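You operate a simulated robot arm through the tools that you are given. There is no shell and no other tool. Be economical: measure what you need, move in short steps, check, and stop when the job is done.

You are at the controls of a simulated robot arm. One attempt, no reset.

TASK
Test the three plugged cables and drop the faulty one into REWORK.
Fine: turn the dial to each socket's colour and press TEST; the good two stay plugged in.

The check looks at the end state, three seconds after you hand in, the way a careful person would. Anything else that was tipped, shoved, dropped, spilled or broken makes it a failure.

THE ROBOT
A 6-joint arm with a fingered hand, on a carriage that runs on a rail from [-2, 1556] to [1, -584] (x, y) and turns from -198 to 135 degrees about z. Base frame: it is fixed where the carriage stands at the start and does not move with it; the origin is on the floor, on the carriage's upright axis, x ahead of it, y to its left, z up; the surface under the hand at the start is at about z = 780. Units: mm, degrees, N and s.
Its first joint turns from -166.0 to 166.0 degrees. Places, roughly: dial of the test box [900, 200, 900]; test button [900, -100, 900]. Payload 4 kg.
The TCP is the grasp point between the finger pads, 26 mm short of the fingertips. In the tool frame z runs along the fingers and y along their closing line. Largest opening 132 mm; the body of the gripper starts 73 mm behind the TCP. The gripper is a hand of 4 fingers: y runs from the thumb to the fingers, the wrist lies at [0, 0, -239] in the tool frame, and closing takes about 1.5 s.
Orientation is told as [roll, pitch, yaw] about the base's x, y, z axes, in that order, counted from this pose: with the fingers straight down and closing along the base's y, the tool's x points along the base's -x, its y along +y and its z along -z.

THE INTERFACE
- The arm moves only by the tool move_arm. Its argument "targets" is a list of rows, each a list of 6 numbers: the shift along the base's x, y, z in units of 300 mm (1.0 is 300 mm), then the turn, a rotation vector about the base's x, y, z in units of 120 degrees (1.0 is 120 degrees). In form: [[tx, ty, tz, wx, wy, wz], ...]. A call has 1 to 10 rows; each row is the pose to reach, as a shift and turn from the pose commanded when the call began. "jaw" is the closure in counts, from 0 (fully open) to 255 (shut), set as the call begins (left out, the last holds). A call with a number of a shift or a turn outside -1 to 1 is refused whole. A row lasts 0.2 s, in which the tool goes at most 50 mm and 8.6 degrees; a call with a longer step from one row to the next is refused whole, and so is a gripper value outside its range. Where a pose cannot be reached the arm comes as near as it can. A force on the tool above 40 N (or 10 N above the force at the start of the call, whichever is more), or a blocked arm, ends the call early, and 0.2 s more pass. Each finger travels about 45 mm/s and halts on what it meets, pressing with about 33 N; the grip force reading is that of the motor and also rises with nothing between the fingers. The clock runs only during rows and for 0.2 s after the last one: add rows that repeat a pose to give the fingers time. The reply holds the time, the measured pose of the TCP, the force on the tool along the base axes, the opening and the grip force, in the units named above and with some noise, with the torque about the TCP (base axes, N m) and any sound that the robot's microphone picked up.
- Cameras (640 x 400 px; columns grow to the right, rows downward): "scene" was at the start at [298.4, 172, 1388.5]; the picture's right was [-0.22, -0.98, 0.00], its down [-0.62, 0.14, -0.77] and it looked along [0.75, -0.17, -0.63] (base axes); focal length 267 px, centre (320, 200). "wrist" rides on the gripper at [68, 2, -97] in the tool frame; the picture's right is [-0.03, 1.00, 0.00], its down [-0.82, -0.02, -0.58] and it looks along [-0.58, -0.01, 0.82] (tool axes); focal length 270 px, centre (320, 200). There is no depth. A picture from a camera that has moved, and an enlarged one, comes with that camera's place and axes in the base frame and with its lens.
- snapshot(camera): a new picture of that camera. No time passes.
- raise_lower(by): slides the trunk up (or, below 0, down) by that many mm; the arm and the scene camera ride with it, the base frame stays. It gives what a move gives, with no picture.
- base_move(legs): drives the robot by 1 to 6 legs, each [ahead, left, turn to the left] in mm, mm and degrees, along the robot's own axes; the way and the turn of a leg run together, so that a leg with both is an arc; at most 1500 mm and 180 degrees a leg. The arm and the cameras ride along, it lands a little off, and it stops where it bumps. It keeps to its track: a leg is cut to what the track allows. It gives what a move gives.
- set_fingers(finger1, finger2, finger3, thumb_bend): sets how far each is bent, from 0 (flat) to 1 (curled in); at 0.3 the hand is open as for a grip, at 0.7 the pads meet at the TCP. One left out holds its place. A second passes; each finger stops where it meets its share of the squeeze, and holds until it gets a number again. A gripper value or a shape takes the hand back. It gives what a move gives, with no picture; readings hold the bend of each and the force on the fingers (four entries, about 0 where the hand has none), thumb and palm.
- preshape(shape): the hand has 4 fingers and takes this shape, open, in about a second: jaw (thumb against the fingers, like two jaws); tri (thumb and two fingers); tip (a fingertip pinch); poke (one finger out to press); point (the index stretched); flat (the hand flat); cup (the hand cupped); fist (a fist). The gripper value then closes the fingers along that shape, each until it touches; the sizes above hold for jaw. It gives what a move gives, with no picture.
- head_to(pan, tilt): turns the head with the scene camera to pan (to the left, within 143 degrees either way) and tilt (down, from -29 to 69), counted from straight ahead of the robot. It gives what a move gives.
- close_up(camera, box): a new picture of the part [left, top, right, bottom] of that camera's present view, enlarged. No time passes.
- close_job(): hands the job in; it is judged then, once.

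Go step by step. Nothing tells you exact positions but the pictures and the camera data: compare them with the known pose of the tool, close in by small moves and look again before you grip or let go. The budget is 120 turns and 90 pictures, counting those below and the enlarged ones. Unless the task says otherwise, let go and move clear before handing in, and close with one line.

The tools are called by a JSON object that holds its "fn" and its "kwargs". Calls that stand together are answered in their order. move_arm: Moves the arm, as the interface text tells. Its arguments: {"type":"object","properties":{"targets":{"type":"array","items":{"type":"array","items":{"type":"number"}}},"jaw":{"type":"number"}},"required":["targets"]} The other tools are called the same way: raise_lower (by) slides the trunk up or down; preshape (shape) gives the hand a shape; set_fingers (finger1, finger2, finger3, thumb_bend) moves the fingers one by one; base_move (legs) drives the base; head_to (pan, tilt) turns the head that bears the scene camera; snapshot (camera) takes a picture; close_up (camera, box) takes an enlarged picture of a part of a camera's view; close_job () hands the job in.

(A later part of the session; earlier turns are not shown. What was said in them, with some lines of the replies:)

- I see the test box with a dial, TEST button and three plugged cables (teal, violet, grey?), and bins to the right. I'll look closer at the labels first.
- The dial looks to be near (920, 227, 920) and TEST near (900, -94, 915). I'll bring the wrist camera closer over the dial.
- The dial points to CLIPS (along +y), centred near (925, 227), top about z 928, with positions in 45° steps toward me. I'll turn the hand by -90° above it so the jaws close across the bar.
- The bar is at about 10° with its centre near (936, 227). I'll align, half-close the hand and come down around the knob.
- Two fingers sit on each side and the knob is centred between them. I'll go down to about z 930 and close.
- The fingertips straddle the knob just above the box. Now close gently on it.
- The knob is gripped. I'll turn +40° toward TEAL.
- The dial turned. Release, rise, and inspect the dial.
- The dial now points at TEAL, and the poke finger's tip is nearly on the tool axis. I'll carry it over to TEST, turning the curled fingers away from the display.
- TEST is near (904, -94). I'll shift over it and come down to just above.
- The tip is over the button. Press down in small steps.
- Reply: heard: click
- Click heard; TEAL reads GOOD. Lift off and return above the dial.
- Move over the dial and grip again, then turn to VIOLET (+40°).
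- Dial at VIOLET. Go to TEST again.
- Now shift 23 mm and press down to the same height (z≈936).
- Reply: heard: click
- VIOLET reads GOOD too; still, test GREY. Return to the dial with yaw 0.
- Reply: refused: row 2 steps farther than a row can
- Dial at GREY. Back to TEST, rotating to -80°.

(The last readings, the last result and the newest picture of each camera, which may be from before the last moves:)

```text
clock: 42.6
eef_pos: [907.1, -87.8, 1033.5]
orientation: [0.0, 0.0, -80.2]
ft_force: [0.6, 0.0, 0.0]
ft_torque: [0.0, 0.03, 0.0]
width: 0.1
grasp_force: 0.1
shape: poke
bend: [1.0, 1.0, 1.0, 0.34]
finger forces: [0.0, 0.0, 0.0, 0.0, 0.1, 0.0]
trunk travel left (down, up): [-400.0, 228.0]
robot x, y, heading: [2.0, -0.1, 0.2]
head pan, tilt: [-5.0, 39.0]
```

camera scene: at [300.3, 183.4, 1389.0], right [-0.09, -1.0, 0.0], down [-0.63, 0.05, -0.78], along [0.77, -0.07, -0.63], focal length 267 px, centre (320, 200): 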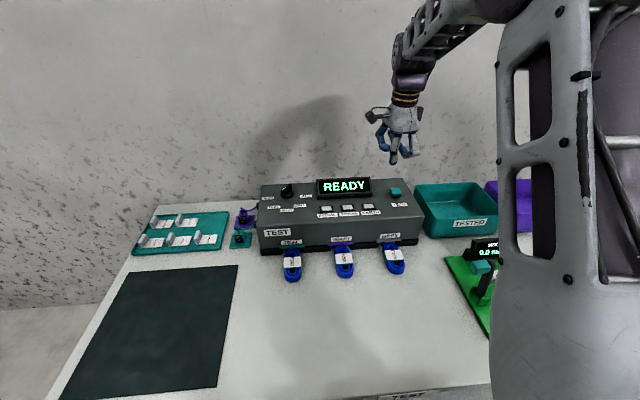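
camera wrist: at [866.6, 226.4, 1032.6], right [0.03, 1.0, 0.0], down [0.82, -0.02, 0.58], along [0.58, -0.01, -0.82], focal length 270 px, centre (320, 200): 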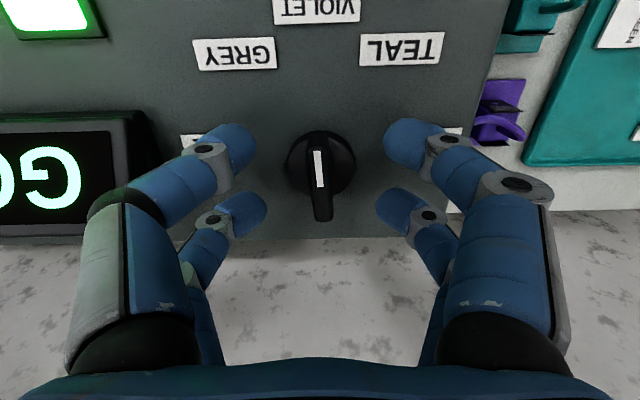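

{"fn": "move_arm", "kwargs": {"targets": [[0, 0, -0.12, 0, 0, 0], [0, 0, -0.24, 0, 0, 0], [0, 0, -0.29, 0, 0, 0], [0, 0, -0.31, 0, 0, 0], [0, 0, -0.32, 0, 0, 0], [0, 0, -0.328, 0, 0, 0]]}}

{"fn": "close_up", "kwargs": {"camera": "scene", "box": [270, 130, 430, 230]}}

```text
clock: 44.0
eef_pos: [907.7, -85.5, 935.8]
orientation: [0.1, 0.0, -80.0]
ft_force: [-2.8, 4.1, 16.4]
ft_torque: [0.14, 0.09, 0.0]
width: 0.0
grasp_force: 0.1
shape: poke
bend: [1.0, 1.0, 1.0, 0.35]
finger forces: [0.0, 0.1, 0.0, 0.0, 16.1, 0.1]
trunk travel left (down, up): [-400.0, 228.0]
robot x, y, heading: [-1.3, 3.6, 0.1]
head pan, tilt: [-5.0, 39.0]
heard: click
```

```text
4.00 times, centred on (350, 180) of scene
camera zoom: at [299.5, 183.6, 1389.3], right [-0.09, -1.0, 0.0], down [-0.63, 0.05, -0.78], along [0.77, -0.07, -0.63], focal length 1070 px, centre (200, 280)
```

zoom: 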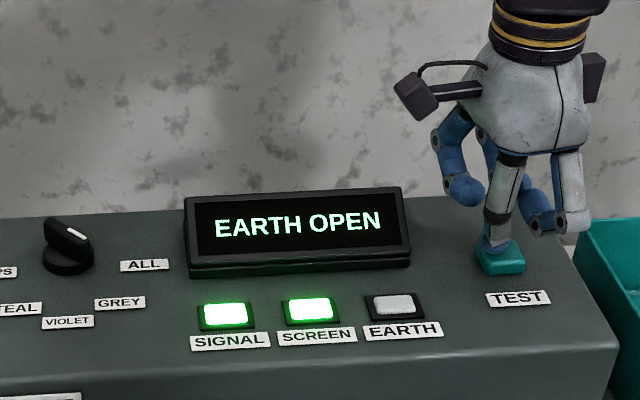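

GREY reads EARTH OPEN, so cable E203 is the faulty one. I'll lift off and look at it and at the bins from above.

{"fn": "move_arm", "kwargs": {"targets": [[0, 0, 0.13, 0, 0, 0], [0, 0, 0.28, 0, 0, 0], [-0.03, 0, 0.42, 0, 0, 0.067], [-0.13, 0, 0.5, 0, 0, 0.133], [-0.24, 0, 0.55, 0, 0, 0.2], [-0.35, -0.02, 0.6, 0, 0, 0.267], [-0.46, -0.04, 0.65, 0, 0, 0.333], [-0.56, -0.06, 0.65, 0, 0, 0.4], [-0.66, -0.08, 0.65, 0, 0, 0.467], [-0.72, -0.1, 0.65, 0, 0, 0.533]]}}

{"fn": "move_arm", "kwargs": {"targets": [[0, 0, 0, 0, 0, 0.067], [0, 0, 0, 0, 0, 0.133]]}}

{"fn": "preshape", "kwargs": {"shape": "jaw"}}

{"fn": "snapshot", "kwargs": {"camera": "wrist"}}

{"fn": "snapshot", "kwargs": {"camera": "scene"}}

```text
clock: 46.2
eef_pos: [690.8, -115.8, 1127.4]
orientation: [0.2, 0.0, -16.0]
ft_force: [0.1, -0.1, -0.5]
ft_torque: [-0.03, 0.01, -0.03]
width: 0.2
grasp_force: 0.0
shape: poke
bend: [1.0, 1.0, 1.0, 0.34]
finger forces: [0.0, 0.0, 0.1, 0.0, 0.0, 0.0]
trunk travel left (down, up): [-400.0, 228.0]
robot x, y, heading: [0.5, 0.0, 0.0]
head pan, tilt: [-5.0, 39.0]
```

```text
clock: 46.8
eef_pos: [691.0, -116.7, 1130.6]
orientation: [0.1, 0.0, 0.1]
ft_force: [0.6, 0.1, -0.7]
ft_torque: [0.0, 0.01, 0.02]
width: 0.0
grasp_force: 0.1
shape: poke
bend: [1.0, 1.0, 1.0, 0.34]
finger forces: [0.0, 0.0, 0.0, 0.0, 0.0, 0.0]
trunk travel left (down, up): [-400.0, 228.0]
robot x, y, heading: [2.5, 2.8, 0.3]
head pan, tilt: [-5.0, 39.0]
```

```text
clock: 47.7
eef_pos: [690.0, -117.8, 1128.5]
orientation: [0.0, 0.0, -0.1]
ft_force: [-0.6, -0.1, -0.2]
ft_torque: [0.01, 0.0, -0.01]
width: 132.0
grasp_force: 0.0
shape: jaw
bend: [0.3, 0.3, 0.3, 0.3]
finger forces: [0.1, 0.0, 0.0, 0.1, 0.1, 0.0]
trunk travel left (down, up): [-400.0, 228.0]
robot x, y, heading: [-1.3, -1.6, -0.3]
head pan, tilt: [-5.0, 39.0]
```

```text
57 pictures are left
camera wrist: at [623.4, -115.7, 1226.5], right [0.03, 1.0, 0.0], down [0.82, -0.02, 0.58], along [0.58, -0.02, -0.82], focal length 270 px, centre (320, 200)
```

wrist: 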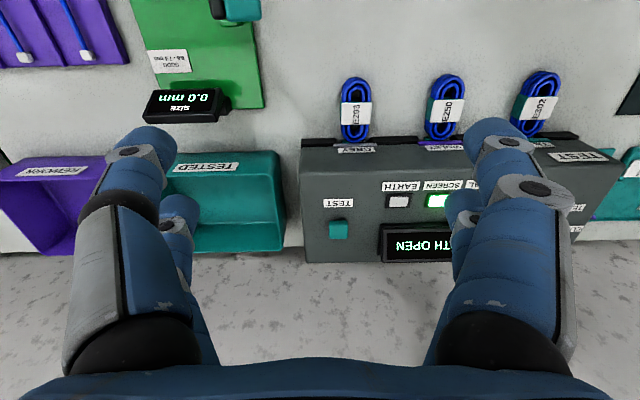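

```text
56 pictures are left
camera scene: at [300.4, 183.2, 1389.0], right [-0.09, -1.0, 0.0], down [-0.63, 0.05, -0.78], along [0.77, -0.07, -0.63], focal length 267 px, centre (320, 200)
```

scene: 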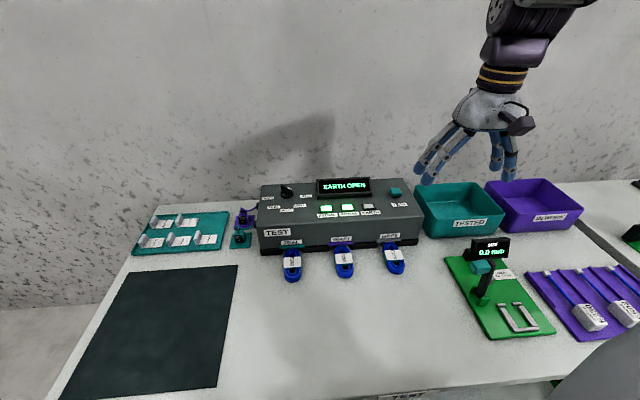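

{"fn": "close_up", "kwargs": {"camera": "scene", "box": [360, 170, 600, 320]}}

{"fn": "close_up", "kwargs": {"camera": "wrist", "box": [290, 60, 410, 160]}}

{"fn": "close_up", "kwargs": {"camera": "scene", "box": [365, 222, 425, 282]}}

```text
2.67 times, centred on (480, 245) of scene
camera zoom: at [300.4, 183.2, 1389.0], right [-0.09, -1.0, 0.0], down [-0.63, 0.05, -0.78], along [0.77, -0.07, -0.63], focal length 713 px, centre (-107, 80)
```

zoom: 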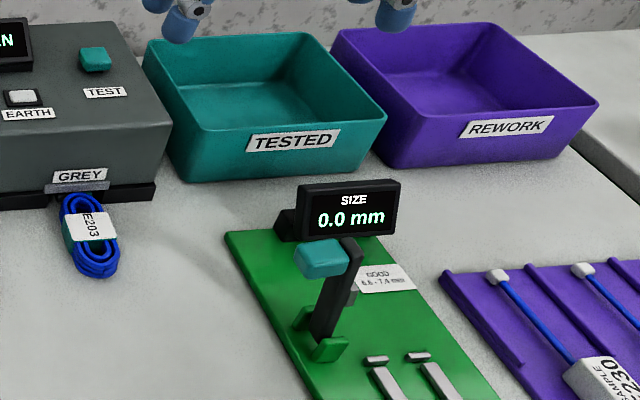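

```text
4.00 times, centred on (350, 110) of wrist
camera zoom: at [623.4, -115.7, 1226.5], right [0.03, 1.0, 0.0], down [0.82, -0.02, 0.58], along [0.58, -0.02, -0.82], focal length 1081 px, centre (200, 560)
```

zoom: 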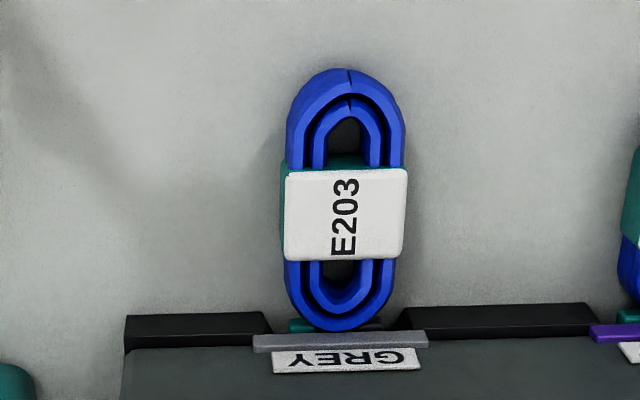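

```text
6.67 times, centred on (395, 252) of scene
camera zoom: at [300.4, 183.2, 1389.0], right [-0.09, -1.0, 0.0], down [-0.63, 0.05, -0.78], along [0.77, -0.07, -0.63], focal length 1782 px, centre (-180, -147)
```

zoom: 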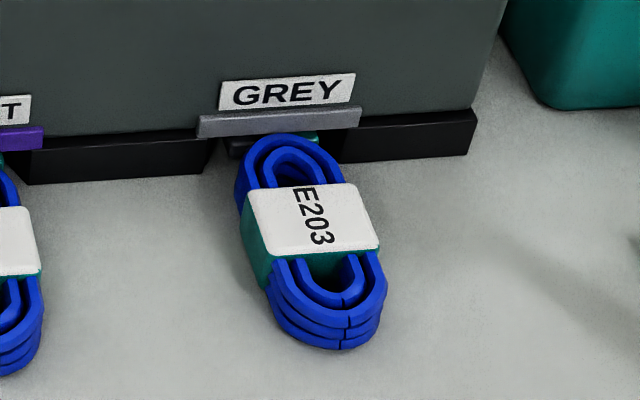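

E203 lies at about (758, -65), band top near z 803, plugged into the box along +x; REWORK is the purple bin. I'll lower the hand over the cable.

{"fn": "move_arm", "kwargs": {"targets": [[0.06, 0.05, -0.1, 0, 0, 0], [0.12, 0.1, -0.2, 0, 0, 0], [0.18, 0.15, -0.32, 0, 0, 0], [0.217, 0.175, -0.45, 0, 0, 0], [0.217, 0.175, -0.58, 0, 0, 0], [0.217, 0.175, -0.7, 0, 0, 0]], "jaw": 40}}

{"fn": "snapshot", "kwargs": {"camera": "wrist"}}

{"fn": "close_up", "kwargs": {"camera": "scene", "box": [330, 180, 490, 280]}}

```text
clock: 49.1
eef_pos: [755.3, -63.9, 918.8]
orientation: [0.0, 0.0, -0.1]
ft_force: [0.3, -1.1, -0.6]
ft_torque: [-0.02, -0.01, -0.02]
width: 111.4
grasp_force: 0.0
shape: jaw
bend: [0.55, 0.55, 0.55, 0.39]
finger forces: [0.0, 0.0, 0.1, 0.1, 0.0, 0.1]
trunk travel left (down, up): [-400.0, 228.0]
robot x, y, heading: [-0.9, -3.9, -0.3]
head pan, tilt: [-5.0, 39.0]
```

```text
52 pictures are left
camera wrist: at [685.9, -62.0, 1017.0], right [0.03, 1.0, 0.0], down [0.82, -0.02, 0.58], along [0.58, -0.02, -0.82], focal length 270 px, centre (320, 200)
```

wrist: 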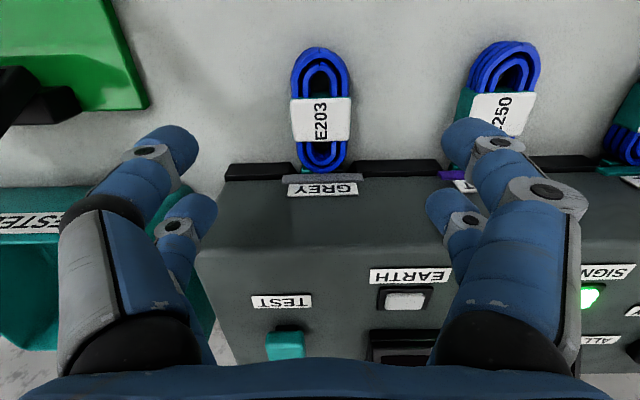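

```text
4.00 times, centred on (410, 230) of scene
camera zoom: at [300.0, 183.3, 1389.1], right [-0.09, -1.0, 0.0], down [-0.63, 0.05, -0.78], along [0.77, -0.07, -0.63], focal length 1070 px, centre (-40, 80)
```

zoom: 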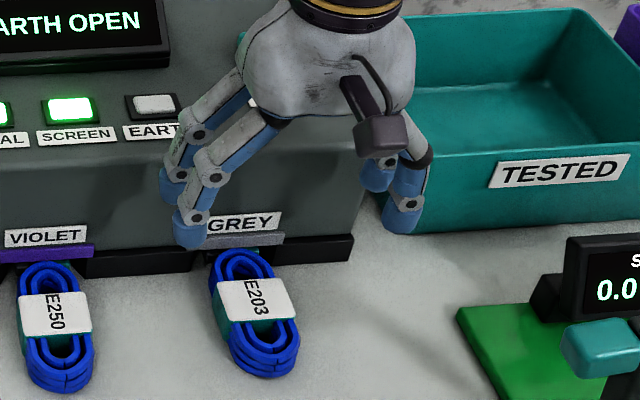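

The hand is aligned with the bundle. Descend to z≈811 with a narrower opening.

{"fn": "move_arm", "kwargs": {"targets": [[0, 0, 0, 0, 0, 0], [0, 0, -0.1, 0, 0, 0], [0, 0, -0.2, 0, 0, 0], [0, 0, -0.28, 0, 0, 0], [0, 0, -0.33, 0, 0, 0], [0, 0, -0.33, 0, 0, 0]], "jaw": 90}}

{"fn": "snapshot", "kwargs": {"camera": "wrist"}}

{"fn": "close_up", "kwargs": {"camera": "scene", "box": [330, 180, 490, 280]}}

```text
clock: 50.5
eef_pos: [756.1, -62.4, 821.7]
orientation: [0.1, 0.0, -0.1]
ft_force: [1.0, 0.2, 0.2]
ft_torque: [0.0, -0.03, 0.03]
width: 85.6
grasp_force: 0.0
shape: jaw
bend: [0.7, 0.7, 0.7, 0.65]
finger forces: [0.1, 0.0, 0.0, 0.1, 0.0, 0.0]
trunk travel left (down, up): [-400.0, 228.0]
robot x, y, heading: [3.0, -1.4, -0.2]
head pan, tilt: [-5.0, 39.0]
```

```text
50 pictures are left
camera wrist: at [688.0, -62.4, 918.4], right [0.03, 1.0, 0.0], down [0.82, -0.02, 0.58], along [0.58, -0.02, -0.82], focal length 270 px, centre (320, 200)
```

wrist: 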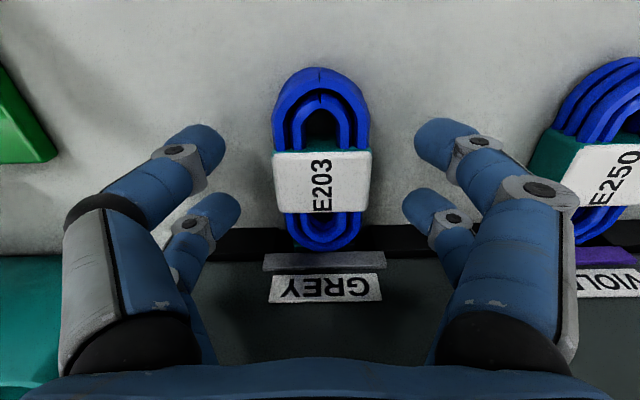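

```text
4.00 times, centred on (410, 230) of scene
camera zoom: at [300.3, 183.2, 1389.1], right [-0.09, -1.0, 0.0], down [-0.63, 0.05, -0.78], along [0.77, -0.07, -0.63], focal length 1070 px, centre (-40, 80)
```

zoom: 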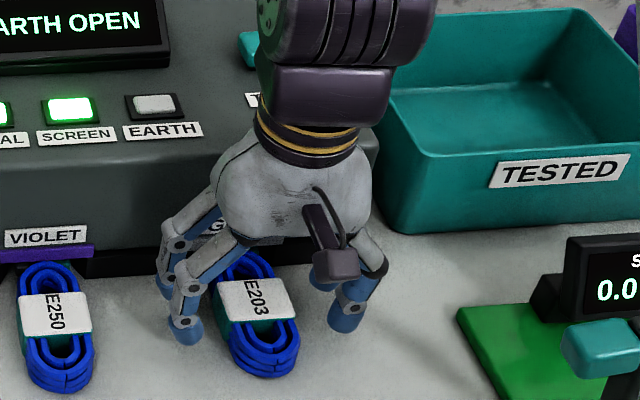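

{"fn": "move_arm", "kwargs": {"targets": [[0, -0.003, -0.02, 0, 0, 0], [0, -0.003, -0.037, 0, 0, 0]]}}

{"fn": "move_arm", "kwargs": {"targets": [[0, 0, 0, 0, 0, 0], [0, 0, 0, 0, 0, 0], [0, 0, 0, 0, 0, 0], [0, 0, 0, 0, 0, 0], [0, 0, 0, 0, 0, 0], [0, 0, 0, 0, 0, 0]], "jaw": 255}}

{"fn": "snapshot", "kwargs": {"camera": "wrist"}}

```text
clock: 51.1
eef_pos: [756.2, -64.8, 809.5]
orientation: [0.0, 0.0, -0.1]
ft_force: [0.4, -0.1, -0.1]
ft_torque: [0.02, 0.03, -0.04]
width: 85.8
grasp_force: 0.0
shape: jaw
bend: [0.7, 0.7, 0.7, 0.65]
finger forces: [0.0, 0.0, 0.0, 0.1, 0.0, 0.0]
trunk travel left (down, up): [-400.0, 228.0]
robot x, y, heading: [3.2, 0.8, 0.2]
head pan, tilt: [-5.0, 39.0]
```

```text
clock: 52.5
eef_pos: [756.5, -65.0, 809.8]
orientation: [0.1, 0.0, -0.2]
ft_force: [0.6, -0.4, -0.4]
ft_torque: [-0.01, 0.02, 0.0]
width: 38.9
grasp_force: 33.3
shape: jaw
bend: [0.74, 0.74, 0.74, 0.7]
finger forces: [30.0, 29.9, 29.8, 0.0, 30.2, 0.0]
trunk travel left (down, up): [-400.0, 228.0]
robot x, y, heading: [-0.8, 0.8, -0.0]
head pan, tilt: [-5.0, 39.0]
```

```text
48 pictures are left
camera wrist: at [688.4, -64.0, 906.8], right [0.03, 1.0, 0.0], down [0.82, -0.02, 0.58], along [0.58, -0.02, -0.82], focal length 270 px, centre (320, 200)
```

wrist: 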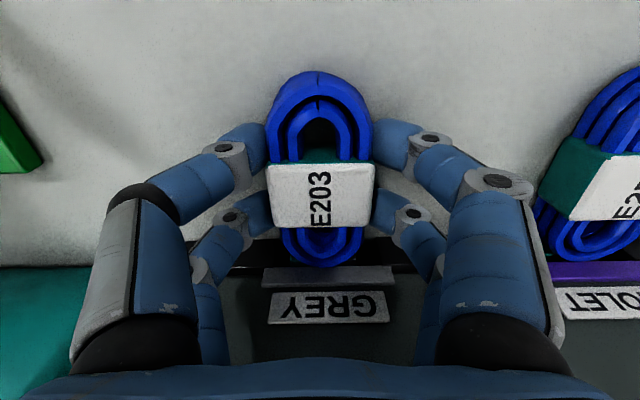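

Gripped firmly (39 mm). Now pull straight back along -x in small steps.

{"fn": "move_arm", "kwargs": {"targets": [[-0.02, 0, 0.003, 0, 0, 0], [-0.04, 0, 0.003, 0, 0, 0], [-0.06, 0, 0.003, 0, 0, 0], [-0.09, 0, 0.003, 0, 0, 0], [-0.12, 0, 0.003, 0, 0, 0], [-0.16, 0, 0.003, 0, 0, 0]]}}

{"fn": "snapshot", "kwargs": {"camera": "wrist"}}

{"fn": "close_up", "kwargs": {"camera": "scene", "box": [330, 190, 490, 290]}}

```text
clock: 53.9
eef_pos: [707.9, -64.1, 811.6]
orientation: [0.0, 0.0, -0.1]
ft_force: [-1.0, 0.4, -0.8]
ft_torque: [0.04, 0.02, -0.01]
width: 38.9
grasp_force: 32.8
shape: jaw
bend: [0.74, 0.74, 0.74, 0.7]
finger forces: [30.2, 30.0, 29.8, 0.0, 30.2, 0.0]
trunk travel left (down, up): [-400.0, 228.0]
robot x, y, heading: [0.2, -0.8, 0.3]
head pan, tilt: [-5.0, 39.0]
```

```text
47 pictures are left
camera wrist: at [639.6, -63.8, 908.0], right [0.03, 1.0, 0.0], down [0.82, -0.02, 0.58], along [0.58, -0.02, -0.82], focal length 270 px, centre (320, 200)
```

wrist: 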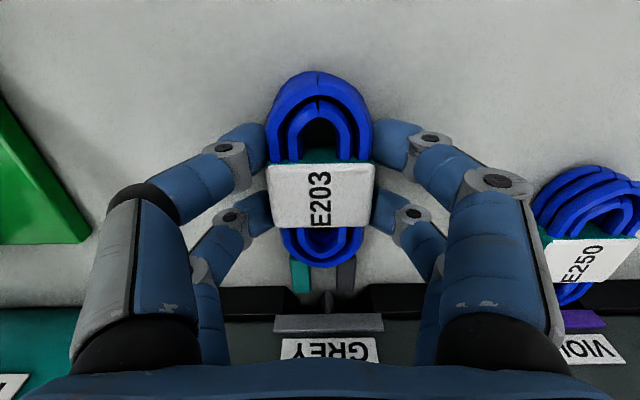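

```text
4.00 times, centred on (410, 240) of scene
camera zoom: at [300.5, 183.2, 1389.0], right [-0.09, -1.0, 0.0], down [-0.63, 0.05, -0.78], along [0.77, -0.07, -0.63], focal length 1070 px, centre (-40, 40)
```

zoom: 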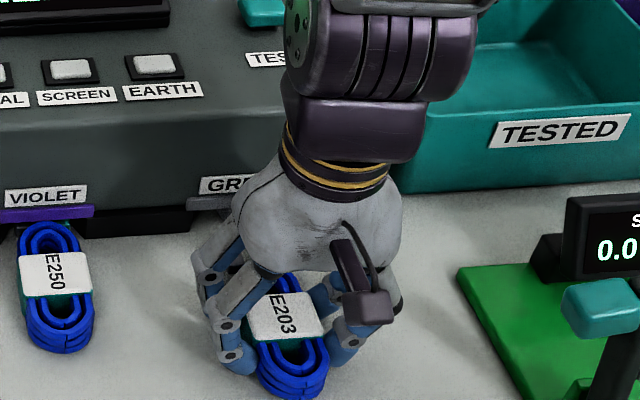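

It slides out easily; plug prongs show. Pull another 40 mm, then lift.

{"fn": "move_arm", "kwargs": {"targets": [[-0.05, 0, 0, 0, 0, 0], [-0.1, 0, 0, 0, 0, 0], [-0.14, 0, 0, 0, 0, 0], [-0.14, 0, 0.06, 0, 0, 0], [-0.14, 0, 0.16, 0, 0, 0], [-0.14, 0, 0.3, 0, 0, 0]]}}

{"fn": "snapshot", "kwargs": {"camera": "wrist"}}

{"fn": "snapshot", "kwargs": {"camera": "scene"}}

```text
clock: 55.3
eef_pos: [664.4, -67.5, 898.6]
orientation: [0.0, 0.0, 0.0]
ft_force: [-0.1, 1.4, -2.0]
ft_torque: [-0.02, 0.03, 0.0]
width: 38.7
grasp_force: 32.9
shape: jaw
bend: [0.74, 0.74, 0.74, 0.7]
finger forces: [29.9, 30.0, 29.8, 0.0, 30.2, 0.1]
trunk travel left (down, up): [-400.0, 228.0]
robot x, y, heading: [2.8, 0.8, -0.1]
head pan, tilt: [-5.0, 39.0]
```

```text
45 pictures are left
camera wrist: at [597.4, -65.4, 995.6], right [0.03, 1.0, 0.0], down [0.82, -0.02, 0.58], along [0.58, -0.02, -0.82], focal length 270 px, centre (320, 200)
```

wrist: 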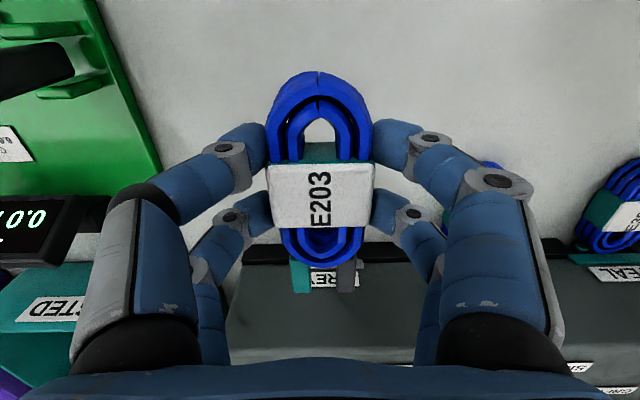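

```text
44 pictures are left
camera scene: at [300.9, 183.2, 1388.9], right [-0.09, -1.0, 0.0], down [-0.63, 0.05, -0.78], along [0.77, -0.07, -0.63], focal length 267 px, centre (320, 200)
```

scene: 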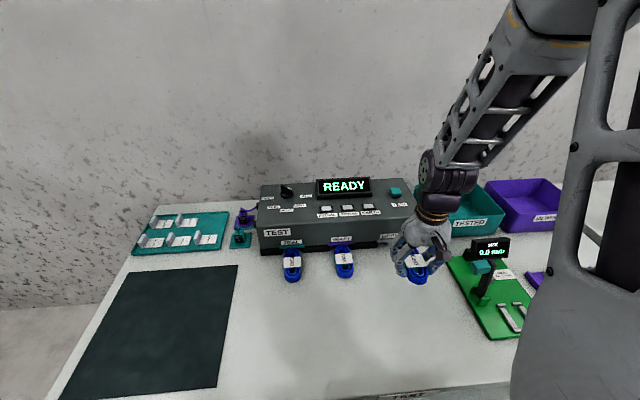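

The cable is out and intact in the grip. REWORK's centre is about (900, -545), beyond reach from here, so I'll raise the arm and drive right along the rail.

{"fn": "move_arm", "kwargs": {"targets": [[0.02, 0, 0.15, 0, 0, 0], [0.05, 0, 0.3, 0, 0, 0], [0.08, 0, 0.45, 0, 0, 0], [0.12, 0, 0.6, 0, 0, 0], [0.16, 0, 0.74, 0, 0, 0]]}}

{"fn": "base_move", "kwargs": {"legs": [[0, -380, 0]]}}

{"fn": "head_to", "kwargs": {"pan": -8, "tilt": 39}}

{"fn": "snapshot", "kwargs": {"camera": "wrist"}}

{"fn": "snapshot", "kwargs": {"camera": "scene"}}

```text
clock: 56.5
eef_pos: [714.2, -67.9, 1121.2]
orientation: [0.0, 0.0, -0.1]
ft_force: [-0.1, -0.2, -1.2]
ft_torque: [0.02, 0.01, 0.0]
width: 38.9
grasp_force: 32.8
shape: jaw
bend: [0.74, 0.74, 0.74, 0.7]
finger forces: [30.0, 30.0, 29.9, 0.0, 30.2, 0.0]
trunk travel left (down, up): [-400.0, 228.0]
robot x, y, heading: [-0.5, 0.8, 0.1]
head pan, tilt: [-5.0, 39.0]
```

```text
clock: 59.0
eef_pos: [715.5, -445.8, 1120.3]
orientation: [0.0, 0.0, 0.5]
ft_force: [0.2, 0.6, -0.1]
ft_torque: [0.01, 0.03, 0.0]
width: 38.8
grasp_force: 32.7
shape: jaw
bend: [0.74, 0.74, 0.74, 0.7]
finger forces: [30.1, 30.1, 29.8, 0.0, 30.2, 0.0]
trunk travel left (down, up): [-400.0, 228.0]
robot x, y, heading: [1.5, -387.9, 0.8]
head pan, tilt: [-5.0, 39.0]
```

```text
clock: 59.6
eef_pos: [715.3, -446.5, 1120.3]
orientation: [0.0, 0.1, 0.4]
ft_force: [-0.9, -1.0, -0.9]
ft_torque: [0.03, 0.01, -0.01]
width: 38.8
grasp_force: 33.5
shape: jaw
bend: [0.74, 0.74, 0.74, 0.7]
finger forces: [30.0, 30.1, 29.8, 0.0, 30.2, 0.1]
trunk travel left (down, up): [-400.0, 228.0]
robot x, y, heading: [6.4, -387.7, 0.5]
head pan, tilt: [-8.0, 39.0]
```

```text
43 pictures are left
camera wrist: at [647.5, -445.7, 1216.9], right [0.02, 1.0, 0.0], down [0.82, -0.02, 0.58], along [0.58, -0.01, -0.82], focal length 270 px, centre (320, 200)
```

wrist: 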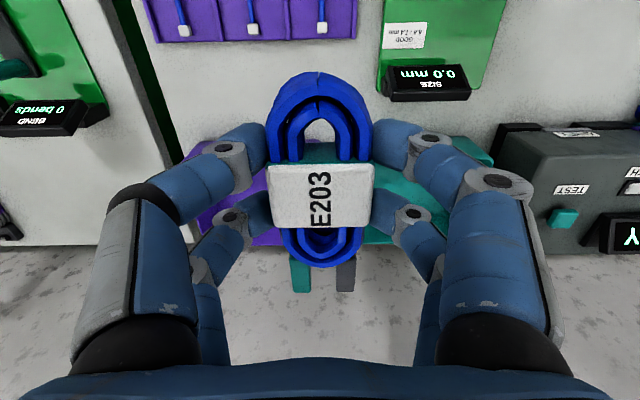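

```text
42 pictures are left
camera scene: at [299.0, -204.3, 1389.0], right [-0.13, -0.99, 0.0], down [-0.62, 0.08, -0.78], along [0.77, -0.1, -0.63], focal length 267 px, centre (320, 200)
```

scene: 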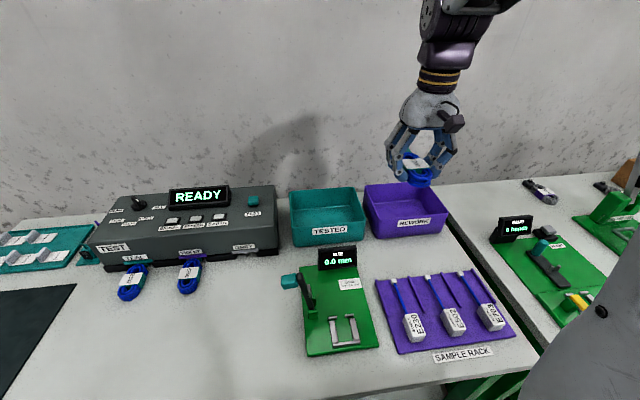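

Bin REWORK spans about x 820–980, y -645 to -433, rim ≈870. I'll turn the cable lengthwise to the bin (yaw -90°) while moving above its centre.

{"fn": "move_arm", "kwargs": {"targets": [[0.06, -0.03, 0, 0, 0, -0.07], [0.12, -0.06, 0, 0, 0, -0.14], [0.18, -0.09, 0, 0, 0, -0.21], [0.25, -0.12, 0, 0, 0, -0.28], [0.32, -0.15, 0, 0, 0, -0.35], [0.39, -0.18, 0, 0, 0, -0.42], [0.46, -0.21, 0, 0, 0, -0.49], [0.53, -0.24, 0, 0, 0, -0.56], [0.58, -0.27, 0, 0, 0, -0.63], [0.617, -0.283, 0, 0, 0, -0.7]]}}

{"fn": "move_arm", "kwargs": {"targets": [[0, 0, -0.1, 0, 0, -0.05], [0, 0, -0.25, 0, 0, -0.05], [0, 0, -0.4, 0, 0, -0.05]]}}

{"fn": "snapshot", "kwargs": {"camera": "wrist"}}

{"fn": "close_up", "kwargs": {"camera": "scene", "box": [300, 120, 500, 245]}}

```text
clock: 61.8
eef_pos: [899.5, -531.2, 1121.2]
orientation: [-0.1, 0.0, -83.7]
ft_force: [-0.9, -0.1, -0.8]
ft_torque: [-0.01, -0.01, 0.01]
width: 38.9
grasp_force: 32.9
shape: jaw
bend: [0.74, 0.74, 0.74, 0.7]
finger forces: [30.0, 30.2, 29.8, 0.1, 30.4, 0.0]
trunk travel left (down, up): [-400.0, 228.0]
robot x, y, heading: [0.8, -388.8, 0.6]
head pan, tilt: [-8.0, 39.0]
```

```text
clock: 62.6
eef_pos: [902.7, -527.2, 1001.4]
orientation: [0.1, 0.1, -89.7]
ft_force: [-0.2, -0.3, -1.2]
ft_torque: [-0.01, -0.02, 0.0]
width: 38.9
grasp_force: 32.9
shape: jaw
bend: [0.74, 0.74, 0.74, 0.7]
finger forces: [30.0, 30.1, 29.8, 0.0, 30.3, 0.0]
trunk travel left (down, up): [-400.0, 228.0]
robot x, y, heading: [-1.5, -387.8, 0.4]
head pan, tilt: [-8.0, 39.0]
```

```text
41 pictures are left
camera wrist: at [904.3, -459.1, 1098.0], right [1.0, -0.02, 0.0], down [-0.02, -0.82, 0.58], along [-0.01, -0.58, -0.82], focal length 270 px, centre (320, 200)
```

wrist: 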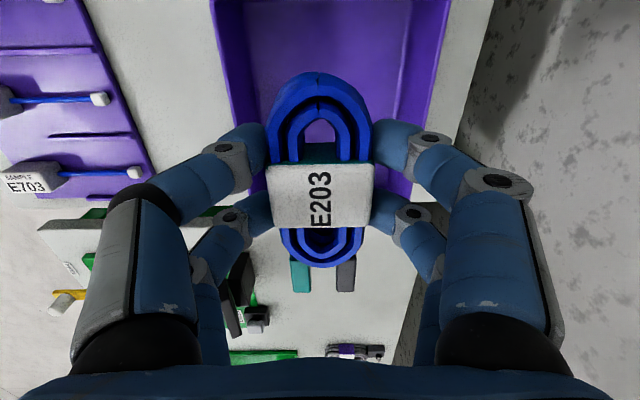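

```text
3.20 times, centred on (400, 182) of scene
camera zoom: at [298.6, -204.3, 1389.1], right [-0.13, -0.99, 0.0], down [-0.62, 0.08, -0.78], along [0.77, -0.1, -0.63], focal length 856 px, centre (64, 256)
```

zoom: 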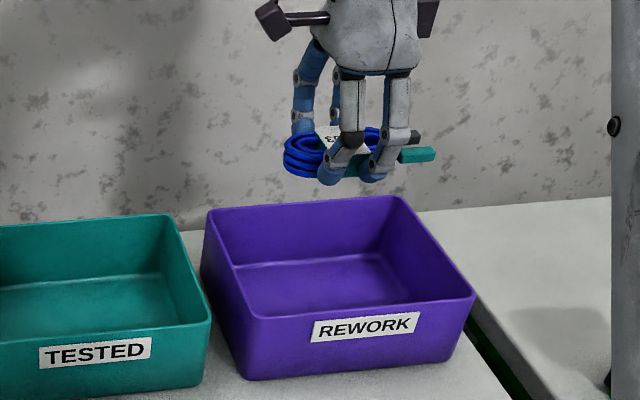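

Centred above REWORK. Lower into the bin to z≈847.

{"fn": "move_arm", "kwargs": {"targets": [[0, 0, -0.12, 0, 0, 0], [0, 0, -0.24, 0, 0, 0], [0, 0, -0.36, 0, 0, 0], [0, 0, -0.44, 0, 0, 0], [0, 0, -0.513, 0, 0, 0]]}}

{"fn": "close_up", "kwargs": {"camera": "scene", "box": [300, 120, 500, 245]}}

{"fn": "snapshot", "kwargs": {"camera": "wrist"}}

```text
clock: 63.8
eef_pos: [902.2, -530.6, 848.3]
orientation: [0.0, 0.0, -89.7]
ft_force: [0.1, -1.0, -0.8]
ft_torque: [-0.01, 0.01, 0.01]
width: 38.6
grasp_force: 32.7
shape: jaw
bend: [0.74, 0.74, 0.74, 0.7]
finger forces: [30.0, 30.1, 29.9, 0.0, 30.1, 0.0]
trunk travel left (down, up): [-400.0, 228.0]
robot x, y, heading: [0.6, -384.7, 0.4]
head pan, tilt: [-8.0, 39.0]
```

```text
3.20 times, centred on (400, 182) of scene
camera zoom: at [298.7, -204.3, 1389.1], right [-0.13, -0.99, 0.0], down [-0.62, 0.08, -0.78], along [0.77, -0.1, -0.63], focal length 856 px, centre (64, 256)
```

zoom: 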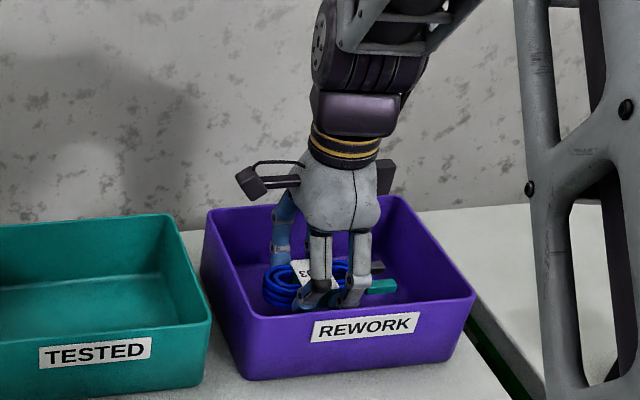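

```text
38 pictures are left
camera wrist: at [904.0, -463.0, 945.0], right [1.0, -0.02, 0.0], down [-0.02, -0.82, 0.58], along [-0.01, -0.58, -0.82], focal length 270 px, centre (320, 200)
```

wrist: 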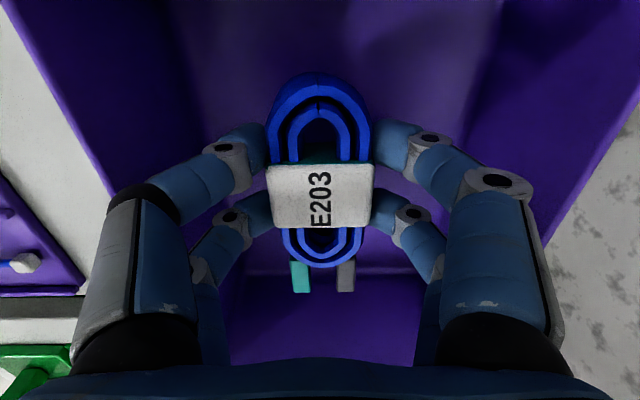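

Inside and clear of the walls. Lower 14 mm more, then open a little.

{"fn": "move_arm", "kwargs": {"targets": [[0, 0, -0.025, 0, 0, 0], [0, 0, -0.047, 0, 0, 0]]}}

{"fn": "move_arm", "kwargs": {"targets": [[0, 0, 0, 0, 0, 0], [0, 0, 0, 0, 0, 0], [0, 0, 0, 0, 0, 0], [0, 0, 0, 0, 0, 0]], "jaw": 150}}

{"fn": "snapshot", "kwargs": {"camera": "wrist"}}

```text
clock: 64.4
eef_pos: [902.3, -531.4, 832.7]
orientation: [0.0, -0.1, -89.6]
ft_force: [0.2, 1.1, -0.5]
ft_torque: [-0.01, 0.0, -0.01]
width: 38.5
grasp_force: 33.0
shape: jaw
bend: [0.74, 0.74, 0.74, 0.7]
finger forces: [30.0, 30.1, 29.9, 0.1, 30.3, 0.1]
trunk travel left (down, up): [-400.0, 228.0]
robot x, y, heading: [-0.8, -381.7, 0.5]
head pan, tilt: [-8.0, 39.0]
```

```text
clock: 65.4
eef_pos: [901.8, -530.4, 832.4]
orientation: [0.1, 0.1, -89.6]
ft_force: [0.9, -0.7, -0.3]
ft_torque: [0.02, 0.0, 0.01]
width: 54.1
grasp_force: 0.1
shape: jaw
bend: [0.73, 0.73, 0.73, 0.7]
finger forces: [0.1, 0.1, 0.1, 0.0, 0.0, 0.0]
trunk travel left (down, up): [-400.0, 228.0]
robot x, y, heading: [3.1, -384.4, 0.4]
head pan, tilt: [-8.0, 39.0]
```

```text
37 pictures are left
camera wrist: at [903.9, -463.7, 929.1], right [1.0, -0.02, 0.0], down [-0.02, -0.82, 0.58], along [-0.01, -0.58, -0.82], focal length 270 px, centre (320, 200)
```

wrist: 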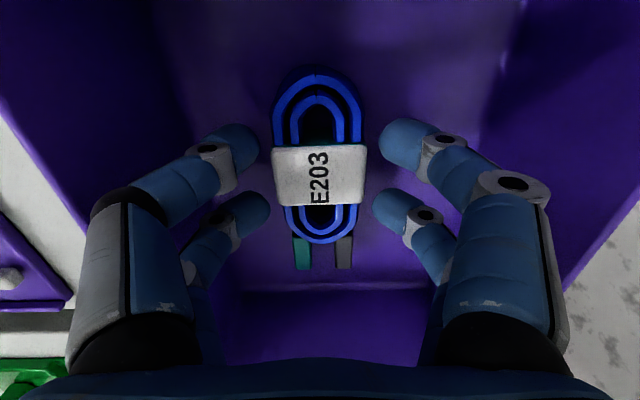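

The cable dropped onto the bin floor. Lift straight up and check the whole scene.

{"fn": "move_arm", "kwargs": {"targets": [[0, 0, 0.1, 0, 0, 0], [0, 0, 0.25, 0, 0, 0], [0, 0, 0.4, 0, 0, 0], [0, 0, 0.55, 0, 0, 0], [0, 0, 0.7, 0, 0, 0], [0, 0, 0.85, 0, 0, 0]]}}

{"fn": "snapshot", "kwargs": {"camera": "wrist"}}

{"fn": "snapshot", "kwargs": {"camera": "scene"}}

{"fn": "close_up", "kwargs": {"camera": "scene", "box": [70, 180, 290, 310]}}

```text
clock: 66.8
eef_pos: [899.0, -530.2, 1086.5]
orientation: [0.0, -0.1, -89.6]
ft_force: [1.1, 0.3, -0.5]
ft_torque: [0.0, 0.02, 0.01]
width: 54.0
grasp_force: 0.1
shape: jaw
bend: [0.73, 0.73, 0.73, 0.7]
finger forces: [0.0, 0.0, 0.1, 0.0, 0.1, 0.0]
trunk travel left (down, up): [-400.0, 228.0]
robot x, y, heading: [3.8, -383.4, 0.4]
head pan, tilt: [-8.0, 39.0]
```

```text
36 pictures are left
camera wrist: at [900.9, -463.7, 1183.4], right [1.0, -0.02, 0.0], down [-0.02, -0.82, 0.58], along [-0.01, -0.58, -0.82], focal length 270 px, centre (320, 200)
```

wrist: 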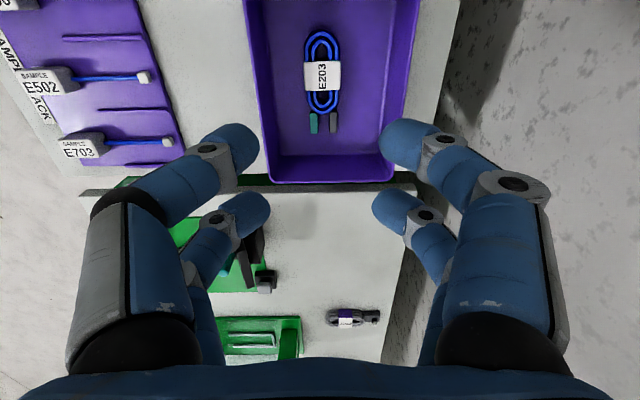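

```text
35 pictures are left
camera scene: at [299.3, -204.4, 1389.0], right [-0.13, -0.99, 0.0], down [-0.62, 0.08, -0.78], along [0.77, -0.1, -0.63], focal length 267 px, centre (320, 200)
```

scene: 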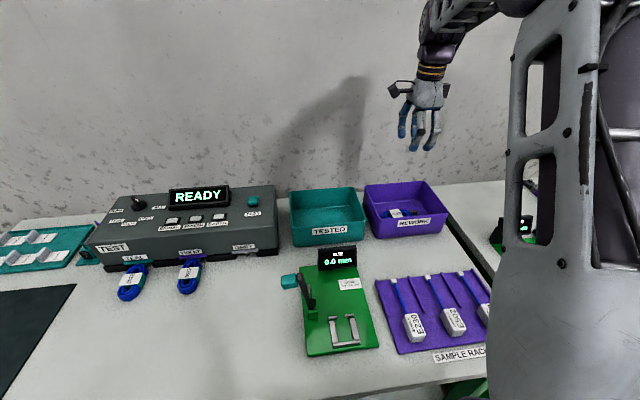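

```text
2.91 times, centred on (180, 245) of scene
camera zoom: at [299.3, -204.4, 1389.0], right [-0.13, -0.99, 0.0], down [-0.62, 0.08, -0.78], along [0.77, -0.1, -0.63], focal length 778 px, centre (727, 69)
```

zoom: 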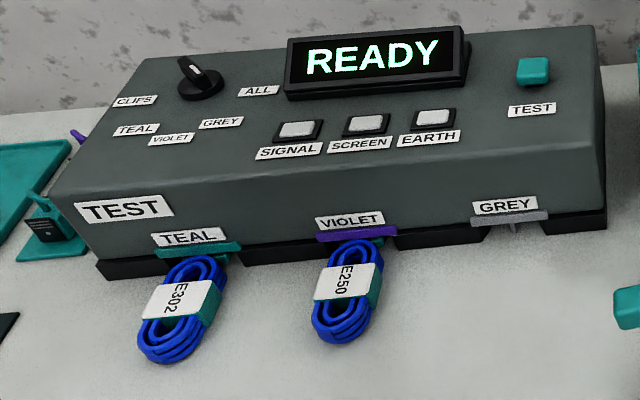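

E203 lies in REWORK, E302 and E250 are still plugged in, nothing else has moved, and the hand is clear. I'll hand in now.

{"fn": "close_job", "kwargs": {}}

```text
The job is handed in.
```

I tested all three cables: E302 (TEAL) and E250 (VIOLET) read GOOD and are still plugged in, while E203 (GREY) read EARTH OPEN and is now in REWORK.
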